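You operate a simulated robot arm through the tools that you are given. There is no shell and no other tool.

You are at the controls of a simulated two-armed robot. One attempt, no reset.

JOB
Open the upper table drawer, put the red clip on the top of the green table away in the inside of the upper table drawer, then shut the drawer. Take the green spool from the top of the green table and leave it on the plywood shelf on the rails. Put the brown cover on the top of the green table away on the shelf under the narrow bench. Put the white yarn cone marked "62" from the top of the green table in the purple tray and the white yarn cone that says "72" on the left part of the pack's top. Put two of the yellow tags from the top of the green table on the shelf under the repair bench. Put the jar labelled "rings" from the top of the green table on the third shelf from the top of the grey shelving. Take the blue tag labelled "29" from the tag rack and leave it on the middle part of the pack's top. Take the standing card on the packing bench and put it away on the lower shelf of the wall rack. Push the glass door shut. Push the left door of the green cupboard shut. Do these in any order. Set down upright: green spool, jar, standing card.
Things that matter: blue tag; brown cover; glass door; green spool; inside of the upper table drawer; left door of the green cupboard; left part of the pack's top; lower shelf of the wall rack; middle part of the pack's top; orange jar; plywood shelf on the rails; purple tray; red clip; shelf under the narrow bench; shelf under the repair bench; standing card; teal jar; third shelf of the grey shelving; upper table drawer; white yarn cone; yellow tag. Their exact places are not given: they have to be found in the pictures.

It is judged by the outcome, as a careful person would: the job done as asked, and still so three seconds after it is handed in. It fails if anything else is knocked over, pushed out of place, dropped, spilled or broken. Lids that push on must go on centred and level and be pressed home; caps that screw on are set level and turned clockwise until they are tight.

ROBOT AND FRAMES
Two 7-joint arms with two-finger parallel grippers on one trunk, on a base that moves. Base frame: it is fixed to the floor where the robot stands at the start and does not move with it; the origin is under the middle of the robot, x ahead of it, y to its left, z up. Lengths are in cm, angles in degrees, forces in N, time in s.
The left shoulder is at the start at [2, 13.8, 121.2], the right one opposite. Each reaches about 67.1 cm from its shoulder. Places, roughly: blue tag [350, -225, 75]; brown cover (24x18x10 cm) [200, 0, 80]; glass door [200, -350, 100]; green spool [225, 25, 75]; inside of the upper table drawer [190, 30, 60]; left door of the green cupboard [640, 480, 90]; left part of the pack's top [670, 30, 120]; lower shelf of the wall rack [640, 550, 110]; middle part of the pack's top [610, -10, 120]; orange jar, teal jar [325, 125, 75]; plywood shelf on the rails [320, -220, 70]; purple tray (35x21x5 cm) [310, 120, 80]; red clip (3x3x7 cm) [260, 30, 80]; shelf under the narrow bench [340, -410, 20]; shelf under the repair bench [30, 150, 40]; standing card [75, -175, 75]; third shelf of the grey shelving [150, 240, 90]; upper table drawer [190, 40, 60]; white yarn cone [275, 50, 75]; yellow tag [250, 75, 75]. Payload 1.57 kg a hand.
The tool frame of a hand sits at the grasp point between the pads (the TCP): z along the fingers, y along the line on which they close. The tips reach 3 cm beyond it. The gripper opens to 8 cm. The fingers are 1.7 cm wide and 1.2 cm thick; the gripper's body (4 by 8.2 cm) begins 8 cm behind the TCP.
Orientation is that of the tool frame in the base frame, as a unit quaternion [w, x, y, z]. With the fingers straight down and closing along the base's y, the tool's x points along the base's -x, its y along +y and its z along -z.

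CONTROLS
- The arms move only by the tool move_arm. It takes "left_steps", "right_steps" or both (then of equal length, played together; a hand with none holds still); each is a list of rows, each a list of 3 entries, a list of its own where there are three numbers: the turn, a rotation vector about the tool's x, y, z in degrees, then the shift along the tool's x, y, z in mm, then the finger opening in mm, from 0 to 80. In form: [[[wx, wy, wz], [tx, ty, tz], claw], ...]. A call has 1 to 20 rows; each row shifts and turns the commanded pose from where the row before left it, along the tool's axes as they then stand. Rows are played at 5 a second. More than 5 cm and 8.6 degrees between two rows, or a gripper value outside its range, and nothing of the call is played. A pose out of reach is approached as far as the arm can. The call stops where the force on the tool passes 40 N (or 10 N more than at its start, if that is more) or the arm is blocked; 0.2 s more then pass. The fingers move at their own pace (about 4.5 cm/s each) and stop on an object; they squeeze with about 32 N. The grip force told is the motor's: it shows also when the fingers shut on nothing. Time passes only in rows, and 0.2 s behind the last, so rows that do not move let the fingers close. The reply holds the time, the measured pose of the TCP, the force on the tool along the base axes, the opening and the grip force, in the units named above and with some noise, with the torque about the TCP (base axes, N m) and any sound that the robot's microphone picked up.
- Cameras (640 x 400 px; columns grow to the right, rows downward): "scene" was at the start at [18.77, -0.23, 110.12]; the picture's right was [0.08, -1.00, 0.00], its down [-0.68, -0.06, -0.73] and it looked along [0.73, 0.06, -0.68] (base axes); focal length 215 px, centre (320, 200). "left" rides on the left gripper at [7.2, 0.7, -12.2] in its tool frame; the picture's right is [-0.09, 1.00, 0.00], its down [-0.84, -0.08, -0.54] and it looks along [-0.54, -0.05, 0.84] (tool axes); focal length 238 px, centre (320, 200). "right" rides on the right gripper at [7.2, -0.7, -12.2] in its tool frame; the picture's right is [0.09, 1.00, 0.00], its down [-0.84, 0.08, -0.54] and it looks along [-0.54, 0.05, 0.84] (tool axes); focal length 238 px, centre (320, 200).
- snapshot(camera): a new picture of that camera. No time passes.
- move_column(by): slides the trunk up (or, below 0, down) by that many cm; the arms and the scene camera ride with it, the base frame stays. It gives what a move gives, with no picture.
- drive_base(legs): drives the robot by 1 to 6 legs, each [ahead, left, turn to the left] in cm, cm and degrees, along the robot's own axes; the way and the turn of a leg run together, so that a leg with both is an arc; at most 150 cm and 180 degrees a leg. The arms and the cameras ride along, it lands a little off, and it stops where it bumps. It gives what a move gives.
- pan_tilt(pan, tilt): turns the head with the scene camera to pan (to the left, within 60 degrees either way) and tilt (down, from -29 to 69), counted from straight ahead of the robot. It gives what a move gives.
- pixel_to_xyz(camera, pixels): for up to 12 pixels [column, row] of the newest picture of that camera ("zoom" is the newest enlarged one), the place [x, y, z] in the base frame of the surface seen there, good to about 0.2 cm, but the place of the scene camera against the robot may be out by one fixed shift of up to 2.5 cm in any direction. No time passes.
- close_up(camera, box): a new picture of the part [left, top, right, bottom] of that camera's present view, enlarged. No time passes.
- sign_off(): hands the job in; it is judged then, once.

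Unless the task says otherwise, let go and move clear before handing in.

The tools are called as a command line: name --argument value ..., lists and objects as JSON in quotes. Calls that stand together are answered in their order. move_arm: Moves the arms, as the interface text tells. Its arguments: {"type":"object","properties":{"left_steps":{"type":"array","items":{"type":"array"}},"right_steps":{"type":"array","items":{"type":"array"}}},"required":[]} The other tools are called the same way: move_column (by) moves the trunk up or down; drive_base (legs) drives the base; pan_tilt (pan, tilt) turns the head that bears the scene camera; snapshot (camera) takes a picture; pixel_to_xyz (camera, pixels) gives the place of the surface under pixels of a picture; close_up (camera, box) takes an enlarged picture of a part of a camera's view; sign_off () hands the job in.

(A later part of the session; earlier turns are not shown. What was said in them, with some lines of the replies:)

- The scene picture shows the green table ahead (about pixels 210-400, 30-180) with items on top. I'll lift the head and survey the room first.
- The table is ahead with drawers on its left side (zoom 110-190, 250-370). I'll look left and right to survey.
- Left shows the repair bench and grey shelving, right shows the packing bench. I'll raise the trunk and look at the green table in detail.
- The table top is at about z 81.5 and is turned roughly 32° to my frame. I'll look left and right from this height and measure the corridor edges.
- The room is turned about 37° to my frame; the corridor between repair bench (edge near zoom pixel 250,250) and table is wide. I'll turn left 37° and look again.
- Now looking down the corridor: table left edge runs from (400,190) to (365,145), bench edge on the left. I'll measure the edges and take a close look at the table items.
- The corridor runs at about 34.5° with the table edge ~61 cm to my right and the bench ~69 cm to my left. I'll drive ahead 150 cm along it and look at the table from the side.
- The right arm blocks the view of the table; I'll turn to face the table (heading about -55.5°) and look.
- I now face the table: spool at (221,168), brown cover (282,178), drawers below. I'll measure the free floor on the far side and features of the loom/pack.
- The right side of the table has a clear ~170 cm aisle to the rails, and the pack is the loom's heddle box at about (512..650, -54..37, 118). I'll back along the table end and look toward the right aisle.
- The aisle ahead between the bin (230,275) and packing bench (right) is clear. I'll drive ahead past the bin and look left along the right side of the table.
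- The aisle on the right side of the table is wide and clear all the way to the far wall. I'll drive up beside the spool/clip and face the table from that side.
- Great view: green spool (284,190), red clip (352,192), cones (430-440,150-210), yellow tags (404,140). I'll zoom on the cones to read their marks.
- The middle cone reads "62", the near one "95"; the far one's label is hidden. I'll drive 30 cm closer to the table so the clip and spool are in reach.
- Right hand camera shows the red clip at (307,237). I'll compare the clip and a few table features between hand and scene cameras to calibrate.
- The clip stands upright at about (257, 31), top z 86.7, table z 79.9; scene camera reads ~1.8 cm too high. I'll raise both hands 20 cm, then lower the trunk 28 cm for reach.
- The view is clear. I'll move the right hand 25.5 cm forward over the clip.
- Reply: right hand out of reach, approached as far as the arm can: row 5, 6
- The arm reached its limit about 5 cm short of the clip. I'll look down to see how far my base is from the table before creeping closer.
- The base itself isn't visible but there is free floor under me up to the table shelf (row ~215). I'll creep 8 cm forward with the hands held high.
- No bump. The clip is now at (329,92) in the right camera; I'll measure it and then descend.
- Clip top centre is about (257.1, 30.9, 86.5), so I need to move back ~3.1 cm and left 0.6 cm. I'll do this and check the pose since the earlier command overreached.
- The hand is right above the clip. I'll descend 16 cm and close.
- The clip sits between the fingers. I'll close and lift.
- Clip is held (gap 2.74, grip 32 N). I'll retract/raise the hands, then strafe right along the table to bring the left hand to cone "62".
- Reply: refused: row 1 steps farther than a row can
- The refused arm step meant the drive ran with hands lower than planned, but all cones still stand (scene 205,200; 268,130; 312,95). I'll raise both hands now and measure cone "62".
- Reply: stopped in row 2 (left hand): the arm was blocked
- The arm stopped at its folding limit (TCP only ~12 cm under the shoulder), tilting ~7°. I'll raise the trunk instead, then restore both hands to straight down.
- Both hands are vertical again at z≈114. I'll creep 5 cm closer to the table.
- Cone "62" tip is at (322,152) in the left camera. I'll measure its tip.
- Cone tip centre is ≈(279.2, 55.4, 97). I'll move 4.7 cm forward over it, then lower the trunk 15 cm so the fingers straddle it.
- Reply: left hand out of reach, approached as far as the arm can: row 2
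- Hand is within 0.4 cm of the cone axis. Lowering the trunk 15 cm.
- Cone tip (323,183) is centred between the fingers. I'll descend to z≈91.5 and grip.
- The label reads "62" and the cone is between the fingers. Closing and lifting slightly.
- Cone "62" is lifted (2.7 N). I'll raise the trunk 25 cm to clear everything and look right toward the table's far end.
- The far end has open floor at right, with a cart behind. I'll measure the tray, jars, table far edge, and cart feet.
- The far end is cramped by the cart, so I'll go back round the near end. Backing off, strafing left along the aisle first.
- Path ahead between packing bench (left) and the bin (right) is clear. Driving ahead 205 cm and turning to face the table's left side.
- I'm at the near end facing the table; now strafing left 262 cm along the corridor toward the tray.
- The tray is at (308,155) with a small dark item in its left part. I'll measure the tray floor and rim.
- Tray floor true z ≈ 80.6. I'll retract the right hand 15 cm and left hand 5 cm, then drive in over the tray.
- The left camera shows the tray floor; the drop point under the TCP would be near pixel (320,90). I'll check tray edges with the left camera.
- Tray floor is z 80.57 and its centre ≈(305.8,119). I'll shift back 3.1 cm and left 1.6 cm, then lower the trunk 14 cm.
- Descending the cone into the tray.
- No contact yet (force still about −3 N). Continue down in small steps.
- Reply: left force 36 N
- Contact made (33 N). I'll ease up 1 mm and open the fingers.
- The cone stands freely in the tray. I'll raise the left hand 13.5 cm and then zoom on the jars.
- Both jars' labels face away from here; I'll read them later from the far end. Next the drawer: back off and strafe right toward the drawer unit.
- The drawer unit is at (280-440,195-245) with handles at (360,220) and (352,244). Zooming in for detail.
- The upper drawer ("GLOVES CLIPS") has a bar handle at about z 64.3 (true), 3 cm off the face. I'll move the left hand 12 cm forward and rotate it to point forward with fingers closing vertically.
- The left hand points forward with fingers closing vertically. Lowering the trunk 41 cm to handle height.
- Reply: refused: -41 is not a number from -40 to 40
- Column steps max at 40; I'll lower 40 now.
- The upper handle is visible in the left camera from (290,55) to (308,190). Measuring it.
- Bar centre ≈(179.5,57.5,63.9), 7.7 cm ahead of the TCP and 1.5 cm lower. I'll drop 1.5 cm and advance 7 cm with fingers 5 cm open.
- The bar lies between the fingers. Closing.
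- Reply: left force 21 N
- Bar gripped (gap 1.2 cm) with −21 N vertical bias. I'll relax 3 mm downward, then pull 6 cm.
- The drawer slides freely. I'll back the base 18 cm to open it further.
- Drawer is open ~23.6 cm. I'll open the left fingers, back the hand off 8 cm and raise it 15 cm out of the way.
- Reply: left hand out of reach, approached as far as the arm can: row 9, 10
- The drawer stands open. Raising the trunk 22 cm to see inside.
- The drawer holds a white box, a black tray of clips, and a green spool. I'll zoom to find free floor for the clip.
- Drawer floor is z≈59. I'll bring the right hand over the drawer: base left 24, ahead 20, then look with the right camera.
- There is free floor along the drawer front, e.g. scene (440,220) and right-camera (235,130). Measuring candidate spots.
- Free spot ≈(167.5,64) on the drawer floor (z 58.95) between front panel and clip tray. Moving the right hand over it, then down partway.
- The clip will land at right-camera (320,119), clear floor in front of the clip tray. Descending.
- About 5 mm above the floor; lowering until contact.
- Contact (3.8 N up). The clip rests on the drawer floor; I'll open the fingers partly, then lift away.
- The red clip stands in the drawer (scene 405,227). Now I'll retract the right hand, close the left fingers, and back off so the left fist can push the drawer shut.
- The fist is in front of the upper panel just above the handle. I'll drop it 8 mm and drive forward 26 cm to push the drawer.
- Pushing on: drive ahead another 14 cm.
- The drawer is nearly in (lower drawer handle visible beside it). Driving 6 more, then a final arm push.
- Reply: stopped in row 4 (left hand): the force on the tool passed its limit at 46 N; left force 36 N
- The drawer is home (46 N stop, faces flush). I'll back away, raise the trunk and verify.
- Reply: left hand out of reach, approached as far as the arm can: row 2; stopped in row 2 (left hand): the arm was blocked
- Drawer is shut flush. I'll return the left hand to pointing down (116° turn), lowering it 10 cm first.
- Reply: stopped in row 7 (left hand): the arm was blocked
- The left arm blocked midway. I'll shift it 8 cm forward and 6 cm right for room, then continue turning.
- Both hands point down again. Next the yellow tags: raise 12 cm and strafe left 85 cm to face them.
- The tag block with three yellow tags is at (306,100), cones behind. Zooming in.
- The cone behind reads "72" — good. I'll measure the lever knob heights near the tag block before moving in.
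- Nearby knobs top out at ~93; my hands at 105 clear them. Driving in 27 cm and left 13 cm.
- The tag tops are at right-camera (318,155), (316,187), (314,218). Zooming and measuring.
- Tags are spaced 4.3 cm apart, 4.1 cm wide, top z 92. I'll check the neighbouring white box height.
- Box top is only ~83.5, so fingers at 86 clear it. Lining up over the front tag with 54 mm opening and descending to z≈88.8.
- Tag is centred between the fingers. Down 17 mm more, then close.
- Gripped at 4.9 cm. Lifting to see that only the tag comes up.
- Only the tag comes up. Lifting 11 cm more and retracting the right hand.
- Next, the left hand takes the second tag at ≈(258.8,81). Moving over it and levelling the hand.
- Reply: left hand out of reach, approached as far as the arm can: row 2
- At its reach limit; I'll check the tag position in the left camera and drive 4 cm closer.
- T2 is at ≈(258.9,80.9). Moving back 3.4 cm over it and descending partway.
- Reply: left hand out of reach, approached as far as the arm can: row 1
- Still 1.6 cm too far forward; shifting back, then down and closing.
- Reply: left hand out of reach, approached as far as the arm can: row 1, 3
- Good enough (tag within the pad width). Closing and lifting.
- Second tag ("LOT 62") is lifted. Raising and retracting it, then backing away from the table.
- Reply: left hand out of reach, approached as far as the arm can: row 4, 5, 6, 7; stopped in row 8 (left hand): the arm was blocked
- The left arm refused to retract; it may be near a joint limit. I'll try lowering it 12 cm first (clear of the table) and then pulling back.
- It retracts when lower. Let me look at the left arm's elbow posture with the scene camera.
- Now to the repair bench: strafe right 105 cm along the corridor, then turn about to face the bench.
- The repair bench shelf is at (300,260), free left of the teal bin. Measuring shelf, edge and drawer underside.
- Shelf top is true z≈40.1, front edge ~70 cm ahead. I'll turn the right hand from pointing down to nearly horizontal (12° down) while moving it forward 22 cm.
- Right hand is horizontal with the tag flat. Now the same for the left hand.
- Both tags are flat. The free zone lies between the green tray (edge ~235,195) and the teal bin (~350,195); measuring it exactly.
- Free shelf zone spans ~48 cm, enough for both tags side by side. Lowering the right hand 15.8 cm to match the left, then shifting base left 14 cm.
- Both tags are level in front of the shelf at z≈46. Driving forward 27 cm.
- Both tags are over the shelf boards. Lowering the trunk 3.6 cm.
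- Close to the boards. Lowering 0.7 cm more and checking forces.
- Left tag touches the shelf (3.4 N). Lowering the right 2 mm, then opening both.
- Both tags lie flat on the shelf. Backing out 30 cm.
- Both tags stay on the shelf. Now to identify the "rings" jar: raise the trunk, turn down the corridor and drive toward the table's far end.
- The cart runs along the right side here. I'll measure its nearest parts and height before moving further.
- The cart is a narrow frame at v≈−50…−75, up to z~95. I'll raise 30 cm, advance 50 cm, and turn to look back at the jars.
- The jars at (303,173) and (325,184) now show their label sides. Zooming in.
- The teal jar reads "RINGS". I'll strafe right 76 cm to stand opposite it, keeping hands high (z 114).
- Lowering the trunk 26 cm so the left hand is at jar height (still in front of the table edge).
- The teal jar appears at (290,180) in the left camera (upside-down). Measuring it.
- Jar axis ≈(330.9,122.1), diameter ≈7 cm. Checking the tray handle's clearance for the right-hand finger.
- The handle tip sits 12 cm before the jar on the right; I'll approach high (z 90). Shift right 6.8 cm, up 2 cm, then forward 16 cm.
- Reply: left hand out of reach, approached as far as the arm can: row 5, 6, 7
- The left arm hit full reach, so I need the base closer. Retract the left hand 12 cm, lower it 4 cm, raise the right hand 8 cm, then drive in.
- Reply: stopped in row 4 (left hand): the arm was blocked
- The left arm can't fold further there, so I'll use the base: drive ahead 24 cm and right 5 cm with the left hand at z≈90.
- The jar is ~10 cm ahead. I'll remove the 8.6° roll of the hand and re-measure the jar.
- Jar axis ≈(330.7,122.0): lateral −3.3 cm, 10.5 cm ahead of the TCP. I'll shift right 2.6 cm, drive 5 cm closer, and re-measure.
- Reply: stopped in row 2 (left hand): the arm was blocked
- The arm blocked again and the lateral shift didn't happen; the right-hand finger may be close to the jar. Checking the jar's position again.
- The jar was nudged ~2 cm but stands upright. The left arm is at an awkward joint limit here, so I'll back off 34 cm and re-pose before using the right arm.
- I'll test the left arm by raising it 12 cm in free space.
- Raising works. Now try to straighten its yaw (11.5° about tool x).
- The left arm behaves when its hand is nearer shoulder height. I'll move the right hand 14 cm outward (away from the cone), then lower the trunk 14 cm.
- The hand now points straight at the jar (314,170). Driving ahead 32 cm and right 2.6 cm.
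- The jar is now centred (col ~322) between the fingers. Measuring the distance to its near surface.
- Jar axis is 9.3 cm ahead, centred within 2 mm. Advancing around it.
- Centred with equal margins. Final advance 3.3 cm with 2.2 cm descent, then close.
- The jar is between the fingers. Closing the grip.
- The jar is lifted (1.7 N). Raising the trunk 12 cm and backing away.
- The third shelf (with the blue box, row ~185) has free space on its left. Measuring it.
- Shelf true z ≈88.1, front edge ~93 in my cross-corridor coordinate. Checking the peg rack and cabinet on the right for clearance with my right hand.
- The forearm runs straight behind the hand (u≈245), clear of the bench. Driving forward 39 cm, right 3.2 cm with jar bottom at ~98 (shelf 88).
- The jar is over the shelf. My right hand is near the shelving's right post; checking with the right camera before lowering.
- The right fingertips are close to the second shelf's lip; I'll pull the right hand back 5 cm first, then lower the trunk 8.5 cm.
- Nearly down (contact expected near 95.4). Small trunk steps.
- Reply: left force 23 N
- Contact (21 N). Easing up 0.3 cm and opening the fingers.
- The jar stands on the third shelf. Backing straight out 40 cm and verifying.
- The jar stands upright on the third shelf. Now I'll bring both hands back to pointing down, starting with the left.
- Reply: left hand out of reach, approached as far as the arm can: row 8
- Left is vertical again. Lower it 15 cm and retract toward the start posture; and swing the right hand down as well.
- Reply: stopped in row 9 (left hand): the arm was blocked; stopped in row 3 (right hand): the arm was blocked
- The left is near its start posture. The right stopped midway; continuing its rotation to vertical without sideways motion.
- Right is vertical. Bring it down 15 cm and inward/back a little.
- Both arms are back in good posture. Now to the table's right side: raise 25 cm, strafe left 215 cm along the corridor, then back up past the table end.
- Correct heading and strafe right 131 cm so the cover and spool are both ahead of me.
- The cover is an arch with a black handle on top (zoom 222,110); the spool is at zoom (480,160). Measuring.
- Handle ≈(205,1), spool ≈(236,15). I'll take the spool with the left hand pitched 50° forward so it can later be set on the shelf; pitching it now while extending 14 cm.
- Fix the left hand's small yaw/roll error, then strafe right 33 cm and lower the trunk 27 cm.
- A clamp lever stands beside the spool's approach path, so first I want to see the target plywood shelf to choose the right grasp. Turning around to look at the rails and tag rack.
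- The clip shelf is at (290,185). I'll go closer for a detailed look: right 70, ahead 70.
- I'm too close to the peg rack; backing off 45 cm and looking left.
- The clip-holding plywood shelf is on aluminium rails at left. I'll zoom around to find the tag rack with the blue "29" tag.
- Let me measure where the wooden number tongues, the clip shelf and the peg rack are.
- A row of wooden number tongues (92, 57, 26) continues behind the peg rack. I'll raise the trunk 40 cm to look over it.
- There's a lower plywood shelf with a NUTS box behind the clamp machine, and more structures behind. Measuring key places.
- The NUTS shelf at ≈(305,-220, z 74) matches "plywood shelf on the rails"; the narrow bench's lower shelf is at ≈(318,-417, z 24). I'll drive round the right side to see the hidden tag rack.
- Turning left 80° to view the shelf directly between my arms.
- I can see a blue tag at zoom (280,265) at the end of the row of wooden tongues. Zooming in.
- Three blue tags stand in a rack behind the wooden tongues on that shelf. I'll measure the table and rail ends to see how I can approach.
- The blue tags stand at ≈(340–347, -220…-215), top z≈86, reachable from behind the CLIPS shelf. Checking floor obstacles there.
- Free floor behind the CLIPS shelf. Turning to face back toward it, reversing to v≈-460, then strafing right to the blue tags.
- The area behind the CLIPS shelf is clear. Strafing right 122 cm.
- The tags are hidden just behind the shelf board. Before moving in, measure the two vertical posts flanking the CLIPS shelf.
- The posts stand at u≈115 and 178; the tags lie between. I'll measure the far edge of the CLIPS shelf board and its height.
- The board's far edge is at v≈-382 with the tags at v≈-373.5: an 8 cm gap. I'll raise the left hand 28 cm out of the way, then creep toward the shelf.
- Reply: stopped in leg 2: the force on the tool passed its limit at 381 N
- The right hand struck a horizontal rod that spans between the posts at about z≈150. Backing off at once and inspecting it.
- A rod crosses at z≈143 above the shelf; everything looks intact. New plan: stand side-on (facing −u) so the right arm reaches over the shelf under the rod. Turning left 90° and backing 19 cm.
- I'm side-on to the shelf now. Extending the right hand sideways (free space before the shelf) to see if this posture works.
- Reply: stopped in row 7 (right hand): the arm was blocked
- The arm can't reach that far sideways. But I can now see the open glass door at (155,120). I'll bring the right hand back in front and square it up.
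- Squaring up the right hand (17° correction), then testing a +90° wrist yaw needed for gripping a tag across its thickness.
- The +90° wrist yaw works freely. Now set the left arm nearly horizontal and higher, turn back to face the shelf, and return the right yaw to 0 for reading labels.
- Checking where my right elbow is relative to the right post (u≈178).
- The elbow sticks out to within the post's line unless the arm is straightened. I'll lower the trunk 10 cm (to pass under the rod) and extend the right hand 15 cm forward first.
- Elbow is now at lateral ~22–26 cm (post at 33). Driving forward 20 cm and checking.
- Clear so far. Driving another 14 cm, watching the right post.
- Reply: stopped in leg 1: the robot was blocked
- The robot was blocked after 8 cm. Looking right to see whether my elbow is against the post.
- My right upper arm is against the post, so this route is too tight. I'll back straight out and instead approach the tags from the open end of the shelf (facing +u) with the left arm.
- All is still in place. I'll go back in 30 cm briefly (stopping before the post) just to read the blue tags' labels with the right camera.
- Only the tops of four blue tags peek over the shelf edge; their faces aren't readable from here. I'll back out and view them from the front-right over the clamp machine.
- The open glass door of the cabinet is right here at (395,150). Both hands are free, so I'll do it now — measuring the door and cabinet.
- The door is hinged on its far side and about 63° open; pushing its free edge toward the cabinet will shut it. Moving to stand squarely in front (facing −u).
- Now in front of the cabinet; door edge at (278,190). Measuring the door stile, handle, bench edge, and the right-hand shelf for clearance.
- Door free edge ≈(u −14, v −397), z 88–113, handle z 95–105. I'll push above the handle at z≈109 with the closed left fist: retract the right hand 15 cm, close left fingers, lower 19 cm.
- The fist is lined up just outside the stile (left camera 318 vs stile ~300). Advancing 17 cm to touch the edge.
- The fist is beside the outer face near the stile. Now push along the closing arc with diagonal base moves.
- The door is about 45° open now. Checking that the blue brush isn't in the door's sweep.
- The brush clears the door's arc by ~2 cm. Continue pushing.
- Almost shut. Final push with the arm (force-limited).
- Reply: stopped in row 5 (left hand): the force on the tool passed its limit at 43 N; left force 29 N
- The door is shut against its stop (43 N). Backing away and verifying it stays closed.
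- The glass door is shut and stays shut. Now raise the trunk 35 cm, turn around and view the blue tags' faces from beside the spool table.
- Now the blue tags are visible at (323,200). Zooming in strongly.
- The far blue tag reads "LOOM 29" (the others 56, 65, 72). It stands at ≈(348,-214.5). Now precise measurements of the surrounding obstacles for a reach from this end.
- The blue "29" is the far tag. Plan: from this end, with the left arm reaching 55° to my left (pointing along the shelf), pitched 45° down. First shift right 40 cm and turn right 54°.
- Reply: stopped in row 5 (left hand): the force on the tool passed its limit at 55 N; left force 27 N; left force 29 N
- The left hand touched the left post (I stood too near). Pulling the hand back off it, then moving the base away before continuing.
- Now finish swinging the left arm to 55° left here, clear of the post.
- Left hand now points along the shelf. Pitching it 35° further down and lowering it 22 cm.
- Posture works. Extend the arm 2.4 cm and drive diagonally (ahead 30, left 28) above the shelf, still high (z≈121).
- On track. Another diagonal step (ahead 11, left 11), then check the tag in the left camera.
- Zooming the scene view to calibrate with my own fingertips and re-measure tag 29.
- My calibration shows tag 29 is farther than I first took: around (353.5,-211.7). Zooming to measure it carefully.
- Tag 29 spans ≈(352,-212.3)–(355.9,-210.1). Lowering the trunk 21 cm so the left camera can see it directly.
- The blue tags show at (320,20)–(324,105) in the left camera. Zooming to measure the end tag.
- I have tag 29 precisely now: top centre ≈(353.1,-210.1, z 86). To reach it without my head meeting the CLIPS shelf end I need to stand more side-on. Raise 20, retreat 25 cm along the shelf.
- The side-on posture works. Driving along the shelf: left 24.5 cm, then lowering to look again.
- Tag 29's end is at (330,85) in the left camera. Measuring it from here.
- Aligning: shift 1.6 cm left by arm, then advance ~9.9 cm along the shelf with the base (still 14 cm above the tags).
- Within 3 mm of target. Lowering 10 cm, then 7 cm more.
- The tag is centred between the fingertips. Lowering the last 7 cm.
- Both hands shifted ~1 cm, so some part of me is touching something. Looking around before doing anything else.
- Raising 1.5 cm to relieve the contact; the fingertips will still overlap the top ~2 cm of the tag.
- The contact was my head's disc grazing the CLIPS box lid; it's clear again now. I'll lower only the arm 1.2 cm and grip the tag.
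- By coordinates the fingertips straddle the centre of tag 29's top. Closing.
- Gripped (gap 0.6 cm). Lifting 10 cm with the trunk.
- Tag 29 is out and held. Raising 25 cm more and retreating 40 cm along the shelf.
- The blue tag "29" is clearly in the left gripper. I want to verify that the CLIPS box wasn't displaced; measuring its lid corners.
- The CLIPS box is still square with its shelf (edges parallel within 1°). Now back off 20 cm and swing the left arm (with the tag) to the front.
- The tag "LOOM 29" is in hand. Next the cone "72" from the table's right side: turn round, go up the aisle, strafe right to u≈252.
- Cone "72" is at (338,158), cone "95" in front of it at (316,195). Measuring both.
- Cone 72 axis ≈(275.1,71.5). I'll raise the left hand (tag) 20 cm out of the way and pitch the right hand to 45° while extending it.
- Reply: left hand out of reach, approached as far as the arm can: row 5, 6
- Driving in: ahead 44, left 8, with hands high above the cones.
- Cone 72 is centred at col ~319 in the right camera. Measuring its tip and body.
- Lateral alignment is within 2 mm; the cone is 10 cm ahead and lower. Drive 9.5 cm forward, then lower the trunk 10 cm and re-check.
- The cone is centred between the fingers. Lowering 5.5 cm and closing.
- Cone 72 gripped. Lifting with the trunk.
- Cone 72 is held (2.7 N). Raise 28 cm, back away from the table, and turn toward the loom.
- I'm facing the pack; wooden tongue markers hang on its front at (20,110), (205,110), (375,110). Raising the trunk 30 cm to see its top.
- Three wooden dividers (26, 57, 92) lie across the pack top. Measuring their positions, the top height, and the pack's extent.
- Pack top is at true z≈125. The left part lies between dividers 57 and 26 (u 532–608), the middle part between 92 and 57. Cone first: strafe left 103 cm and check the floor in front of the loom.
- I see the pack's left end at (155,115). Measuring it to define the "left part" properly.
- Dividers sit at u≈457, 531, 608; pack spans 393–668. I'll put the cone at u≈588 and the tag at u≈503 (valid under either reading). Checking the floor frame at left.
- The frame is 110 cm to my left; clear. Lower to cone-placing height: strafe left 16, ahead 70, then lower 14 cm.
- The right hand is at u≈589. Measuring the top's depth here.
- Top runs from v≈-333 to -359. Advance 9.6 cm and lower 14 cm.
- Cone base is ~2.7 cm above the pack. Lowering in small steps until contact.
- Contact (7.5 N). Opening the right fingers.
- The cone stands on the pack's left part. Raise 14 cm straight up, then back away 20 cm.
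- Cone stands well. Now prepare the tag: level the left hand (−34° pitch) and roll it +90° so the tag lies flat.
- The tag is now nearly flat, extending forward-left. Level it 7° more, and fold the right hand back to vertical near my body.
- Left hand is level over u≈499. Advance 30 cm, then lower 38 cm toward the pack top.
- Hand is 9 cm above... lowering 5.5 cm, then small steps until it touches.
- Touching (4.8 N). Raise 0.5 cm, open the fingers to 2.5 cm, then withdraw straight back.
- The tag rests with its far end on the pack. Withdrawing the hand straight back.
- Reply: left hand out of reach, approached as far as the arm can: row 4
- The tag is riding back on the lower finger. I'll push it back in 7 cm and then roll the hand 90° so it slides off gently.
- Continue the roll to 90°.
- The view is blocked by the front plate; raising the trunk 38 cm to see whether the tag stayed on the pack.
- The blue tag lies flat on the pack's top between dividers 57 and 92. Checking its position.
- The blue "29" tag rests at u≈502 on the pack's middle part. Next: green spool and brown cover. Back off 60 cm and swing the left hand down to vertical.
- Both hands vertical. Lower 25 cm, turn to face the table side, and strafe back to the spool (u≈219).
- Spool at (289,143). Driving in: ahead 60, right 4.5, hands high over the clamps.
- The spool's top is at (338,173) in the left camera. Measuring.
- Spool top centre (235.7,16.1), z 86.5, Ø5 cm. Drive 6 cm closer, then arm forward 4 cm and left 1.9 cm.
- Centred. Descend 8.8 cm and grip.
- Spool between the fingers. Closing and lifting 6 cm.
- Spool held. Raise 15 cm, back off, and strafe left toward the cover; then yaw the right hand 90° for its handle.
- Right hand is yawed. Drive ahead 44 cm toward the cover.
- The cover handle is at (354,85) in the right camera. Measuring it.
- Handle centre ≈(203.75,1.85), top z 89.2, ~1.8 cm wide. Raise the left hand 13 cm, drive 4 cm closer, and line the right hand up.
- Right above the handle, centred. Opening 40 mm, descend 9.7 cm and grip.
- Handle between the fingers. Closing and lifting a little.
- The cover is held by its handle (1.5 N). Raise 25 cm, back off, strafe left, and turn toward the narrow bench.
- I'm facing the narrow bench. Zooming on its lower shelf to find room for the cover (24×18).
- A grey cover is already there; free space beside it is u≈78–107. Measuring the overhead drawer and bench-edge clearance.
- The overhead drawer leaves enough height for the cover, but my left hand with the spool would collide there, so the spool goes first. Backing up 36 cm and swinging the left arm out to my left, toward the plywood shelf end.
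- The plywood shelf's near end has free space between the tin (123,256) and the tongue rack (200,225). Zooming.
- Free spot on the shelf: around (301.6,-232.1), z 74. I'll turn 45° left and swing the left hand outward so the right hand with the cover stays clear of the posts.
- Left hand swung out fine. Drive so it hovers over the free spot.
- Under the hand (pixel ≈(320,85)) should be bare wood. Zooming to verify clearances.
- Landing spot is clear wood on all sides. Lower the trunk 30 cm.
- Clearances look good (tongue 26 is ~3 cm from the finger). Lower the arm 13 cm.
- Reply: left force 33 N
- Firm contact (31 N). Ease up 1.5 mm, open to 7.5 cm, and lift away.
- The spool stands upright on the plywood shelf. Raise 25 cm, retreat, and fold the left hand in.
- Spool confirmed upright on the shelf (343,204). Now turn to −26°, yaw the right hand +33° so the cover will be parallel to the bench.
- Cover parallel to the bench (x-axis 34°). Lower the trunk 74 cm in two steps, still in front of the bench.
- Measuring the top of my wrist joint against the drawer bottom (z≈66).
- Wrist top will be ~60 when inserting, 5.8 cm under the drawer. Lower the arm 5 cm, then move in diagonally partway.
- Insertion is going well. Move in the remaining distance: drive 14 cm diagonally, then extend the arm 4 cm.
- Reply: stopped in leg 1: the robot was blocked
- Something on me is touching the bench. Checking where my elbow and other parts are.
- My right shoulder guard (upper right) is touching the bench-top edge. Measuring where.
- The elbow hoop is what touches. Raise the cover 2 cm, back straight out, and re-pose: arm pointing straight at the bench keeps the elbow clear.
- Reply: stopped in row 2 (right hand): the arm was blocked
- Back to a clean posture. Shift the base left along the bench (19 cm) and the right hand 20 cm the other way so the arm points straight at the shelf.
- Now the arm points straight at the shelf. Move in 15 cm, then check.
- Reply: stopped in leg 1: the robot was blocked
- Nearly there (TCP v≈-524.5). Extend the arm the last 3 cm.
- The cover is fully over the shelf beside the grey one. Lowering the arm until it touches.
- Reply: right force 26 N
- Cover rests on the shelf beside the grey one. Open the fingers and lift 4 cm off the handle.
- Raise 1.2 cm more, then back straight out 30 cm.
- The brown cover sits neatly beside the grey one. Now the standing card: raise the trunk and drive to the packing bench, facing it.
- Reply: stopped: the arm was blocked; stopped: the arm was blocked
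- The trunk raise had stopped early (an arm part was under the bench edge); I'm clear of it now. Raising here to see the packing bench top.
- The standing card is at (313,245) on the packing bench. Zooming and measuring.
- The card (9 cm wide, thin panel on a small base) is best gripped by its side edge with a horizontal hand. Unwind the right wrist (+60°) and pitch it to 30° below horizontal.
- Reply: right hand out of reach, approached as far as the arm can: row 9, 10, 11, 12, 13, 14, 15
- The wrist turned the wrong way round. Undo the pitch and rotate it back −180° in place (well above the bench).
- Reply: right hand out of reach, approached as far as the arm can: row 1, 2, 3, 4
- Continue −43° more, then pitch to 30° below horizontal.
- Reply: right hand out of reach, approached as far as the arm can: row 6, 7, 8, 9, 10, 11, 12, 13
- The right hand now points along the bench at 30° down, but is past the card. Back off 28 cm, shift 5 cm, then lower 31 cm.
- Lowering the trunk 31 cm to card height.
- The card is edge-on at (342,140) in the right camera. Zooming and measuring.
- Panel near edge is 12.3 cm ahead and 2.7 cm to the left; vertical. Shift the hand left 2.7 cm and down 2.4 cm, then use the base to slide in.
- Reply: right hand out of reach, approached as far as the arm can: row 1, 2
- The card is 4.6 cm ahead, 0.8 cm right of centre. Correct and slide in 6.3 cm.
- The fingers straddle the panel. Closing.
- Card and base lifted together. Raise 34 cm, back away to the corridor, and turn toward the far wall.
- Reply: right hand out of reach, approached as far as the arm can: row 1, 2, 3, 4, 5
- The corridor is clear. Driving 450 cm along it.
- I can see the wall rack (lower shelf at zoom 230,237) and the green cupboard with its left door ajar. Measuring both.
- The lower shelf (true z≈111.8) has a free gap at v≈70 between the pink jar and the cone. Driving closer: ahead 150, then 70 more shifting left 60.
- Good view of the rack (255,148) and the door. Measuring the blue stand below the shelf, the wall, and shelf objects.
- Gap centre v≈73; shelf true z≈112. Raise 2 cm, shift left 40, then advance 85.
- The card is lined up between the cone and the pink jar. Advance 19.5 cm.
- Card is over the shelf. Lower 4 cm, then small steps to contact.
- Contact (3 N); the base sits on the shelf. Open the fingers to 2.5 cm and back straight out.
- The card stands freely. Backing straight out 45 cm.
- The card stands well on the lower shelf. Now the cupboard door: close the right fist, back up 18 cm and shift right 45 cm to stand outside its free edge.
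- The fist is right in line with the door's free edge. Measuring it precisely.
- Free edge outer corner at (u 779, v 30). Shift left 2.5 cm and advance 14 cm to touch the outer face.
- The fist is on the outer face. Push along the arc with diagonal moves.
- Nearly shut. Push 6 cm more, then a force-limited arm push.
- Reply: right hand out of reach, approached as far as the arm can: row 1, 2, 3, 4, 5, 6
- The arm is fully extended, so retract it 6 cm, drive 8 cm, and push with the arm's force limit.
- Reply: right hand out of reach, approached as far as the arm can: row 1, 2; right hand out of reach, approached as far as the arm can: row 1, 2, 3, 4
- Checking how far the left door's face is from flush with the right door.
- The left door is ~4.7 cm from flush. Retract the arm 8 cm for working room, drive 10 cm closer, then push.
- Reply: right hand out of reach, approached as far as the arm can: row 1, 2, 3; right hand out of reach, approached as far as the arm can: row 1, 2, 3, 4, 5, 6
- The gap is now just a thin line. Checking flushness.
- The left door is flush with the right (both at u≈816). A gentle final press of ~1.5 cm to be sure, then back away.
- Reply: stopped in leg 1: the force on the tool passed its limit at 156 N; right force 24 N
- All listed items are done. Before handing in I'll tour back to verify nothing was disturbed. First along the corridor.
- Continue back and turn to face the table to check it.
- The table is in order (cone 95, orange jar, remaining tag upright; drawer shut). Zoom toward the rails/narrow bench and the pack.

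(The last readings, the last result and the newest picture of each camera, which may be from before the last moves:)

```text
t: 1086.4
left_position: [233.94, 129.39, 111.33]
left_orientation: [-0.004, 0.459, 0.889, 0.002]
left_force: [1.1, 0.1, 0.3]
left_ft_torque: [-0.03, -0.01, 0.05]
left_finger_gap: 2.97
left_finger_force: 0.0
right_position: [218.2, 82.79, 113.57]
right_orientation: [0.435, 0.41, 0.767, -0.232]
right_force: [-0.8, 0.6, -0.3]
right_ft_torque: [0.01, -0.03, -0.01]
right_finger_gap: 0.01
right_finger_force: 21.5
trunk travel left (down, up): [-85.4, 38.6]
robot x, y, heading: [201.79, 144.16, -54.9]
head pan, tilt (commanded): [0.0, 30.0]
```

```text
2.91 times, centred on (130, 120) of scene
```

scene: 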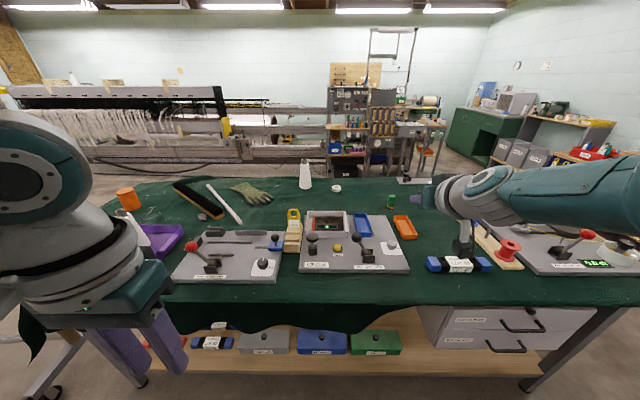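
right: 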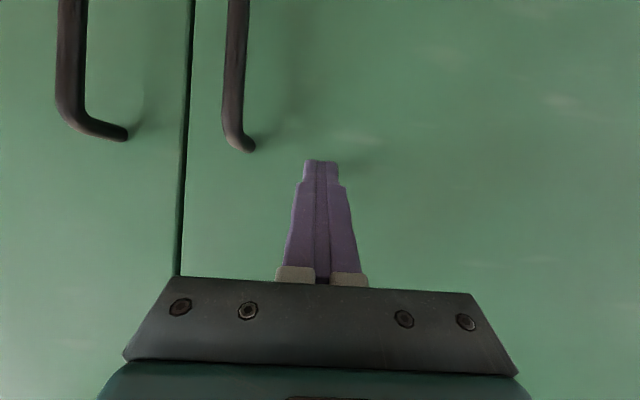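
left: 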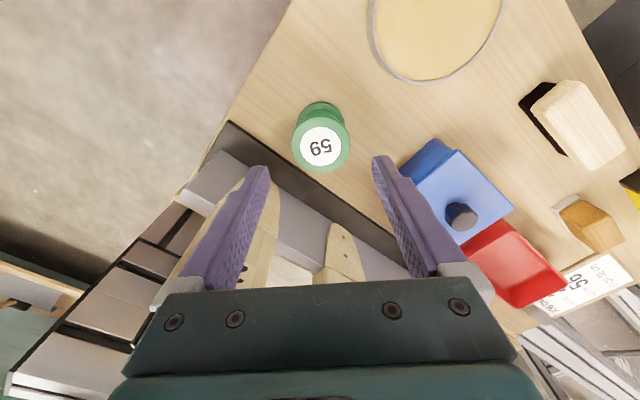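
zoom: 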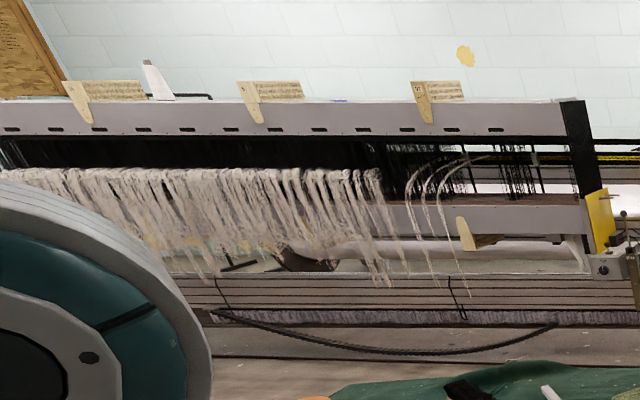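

Pack items and glass door look right. I'll go and check the narrow bench area up close.

drive_base --legs '[[0, -150, 0], [0, -50, 0], [150, 0, 0], [130, 0, 0]]'

snapshot --camera "scene"

close_up --camera "scene" --box '[180, 80, 440, 230]'

```text
t: 1109.7
left_position: [242.05, -214.74, 111.32]
left_orientation: [-0.004, 0.44, 0.898, 0.002]
left_force: [0.1, 0.5, 1.0]
left_ft_torque: [0.0, 0.01, -0.03]
left_finger_gap: 3.01
left_finger_force: 0.0
right_position: [228.42, -261.76, 113.7]
right_orientation: [0.441, 0.393, 0.776, -0.223]
right_force: [0.5, -0.1, -0.6]
right_ft_torque: [0.0, 0.0, -0.05]
right_finger_gap: 0.0
right_finger_force: 20.8
trunk travel left (down, up): [-85.4, 38.6]
robot x, y, heading: [209.6, -201.09, -52.4]
head pan, tilt (commanded): [0.0, 30.0]
```

```text
taken
```

scene: 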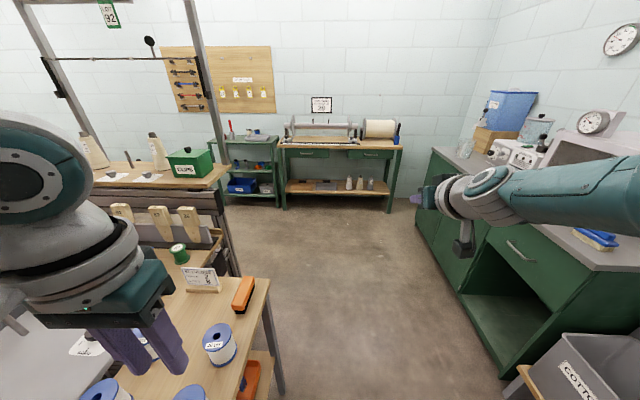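

```text
2.46 times, centred on (310, 155) of scene
```

zoom: 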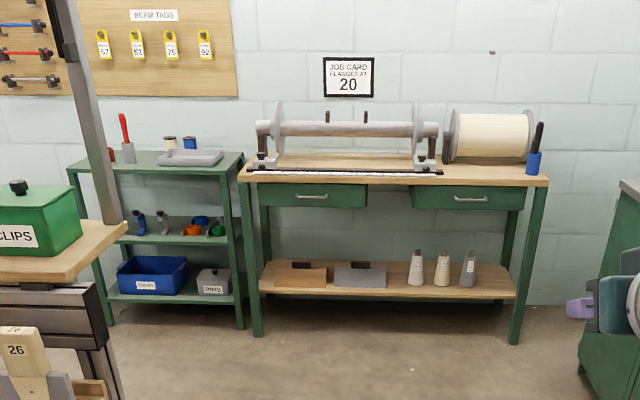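

Everything is intact: brown cover beside the grey one, narrow bench items upright, spool and CLIPS box in place, glass door shut. Backing clear and handing in.

drive_base --legs '[[-60, 0, 0]]'

sign_off

```text
t: 1113.1
left_position: [206.12, -167.27, 111.45]
left_orientation: [-0.004, 0.443, 0.896, 0.002]
left_force: [1.1, -0.5, -0.7]
left_ft_torque: [-0.02, -0.02, -0.01]
left_finger_gap: 3.01
left_finger_force: 0.1
right_position: [192.01, -214.32, 113.71]
right_orientation: [0.44, 0.396, 0.775, -0.224]
right_force: [-0.3, 0.1, -1.0]
right_ft_torque: [0.0, -0.02, -0.02]
right_finger_gap: 0.0
right_finger_force: 21.2
trunk travel left (down, up): [-85.4, 38.6]
robot x, y, heading: [173.79, -153.46, -52.8]
head pan, tilt (commanded): [0.0, 30.0]
```

```text
The job is handed in.
```

I did every part of the job and handed it in. A final look round showed nothing knocked over, but I did bump a few things along the way.

- **Red clip:** it stands inside the upper table drawer, and the drawer is shut flush.
- **Green spool:** upright on the plywood shelf on the rails.
- **Brown cover:** on the shelf under the narrow bench, beside the grey cover that was already there.
- **Cone "62":** standing in the purple tray.
- **Cone "72":** standing on the left part of the pack's top, between the wooden dividers marked 57 and 26.
- **Two yellow tags:** lot 57 and lot 62, lying flat on the shelf under the repair bench.
- **Jar labelled "rings":** the teal one, upright on the third shelf of the grey shelving.
- **Blue tag "29":** lying flat on the middle part of the pack's top, between dividers 92 and 57.
- **Standing card:** upright on the lower shelf of the wall rack.
- **Glass door and left cupboard door:** both pushed shut, and the cupboard door measures flush with its neighbour.

- **Rod over the CLIPS-box shelf:** my hand hit it hard, about 380 N, while I was reaching for the blue tag. It looks straight and still in place.
- **Shelf posts, CLIPS box and narrow bench:** I brushed the posts beside that shelf, the lid of the CLIPS box, and the edge of the narrow bench. The box is still square on its shelf, and everything on the bench is upright.
- **Teal jar:** I nudged it about 2 cm before picking it up. It stayed upright.
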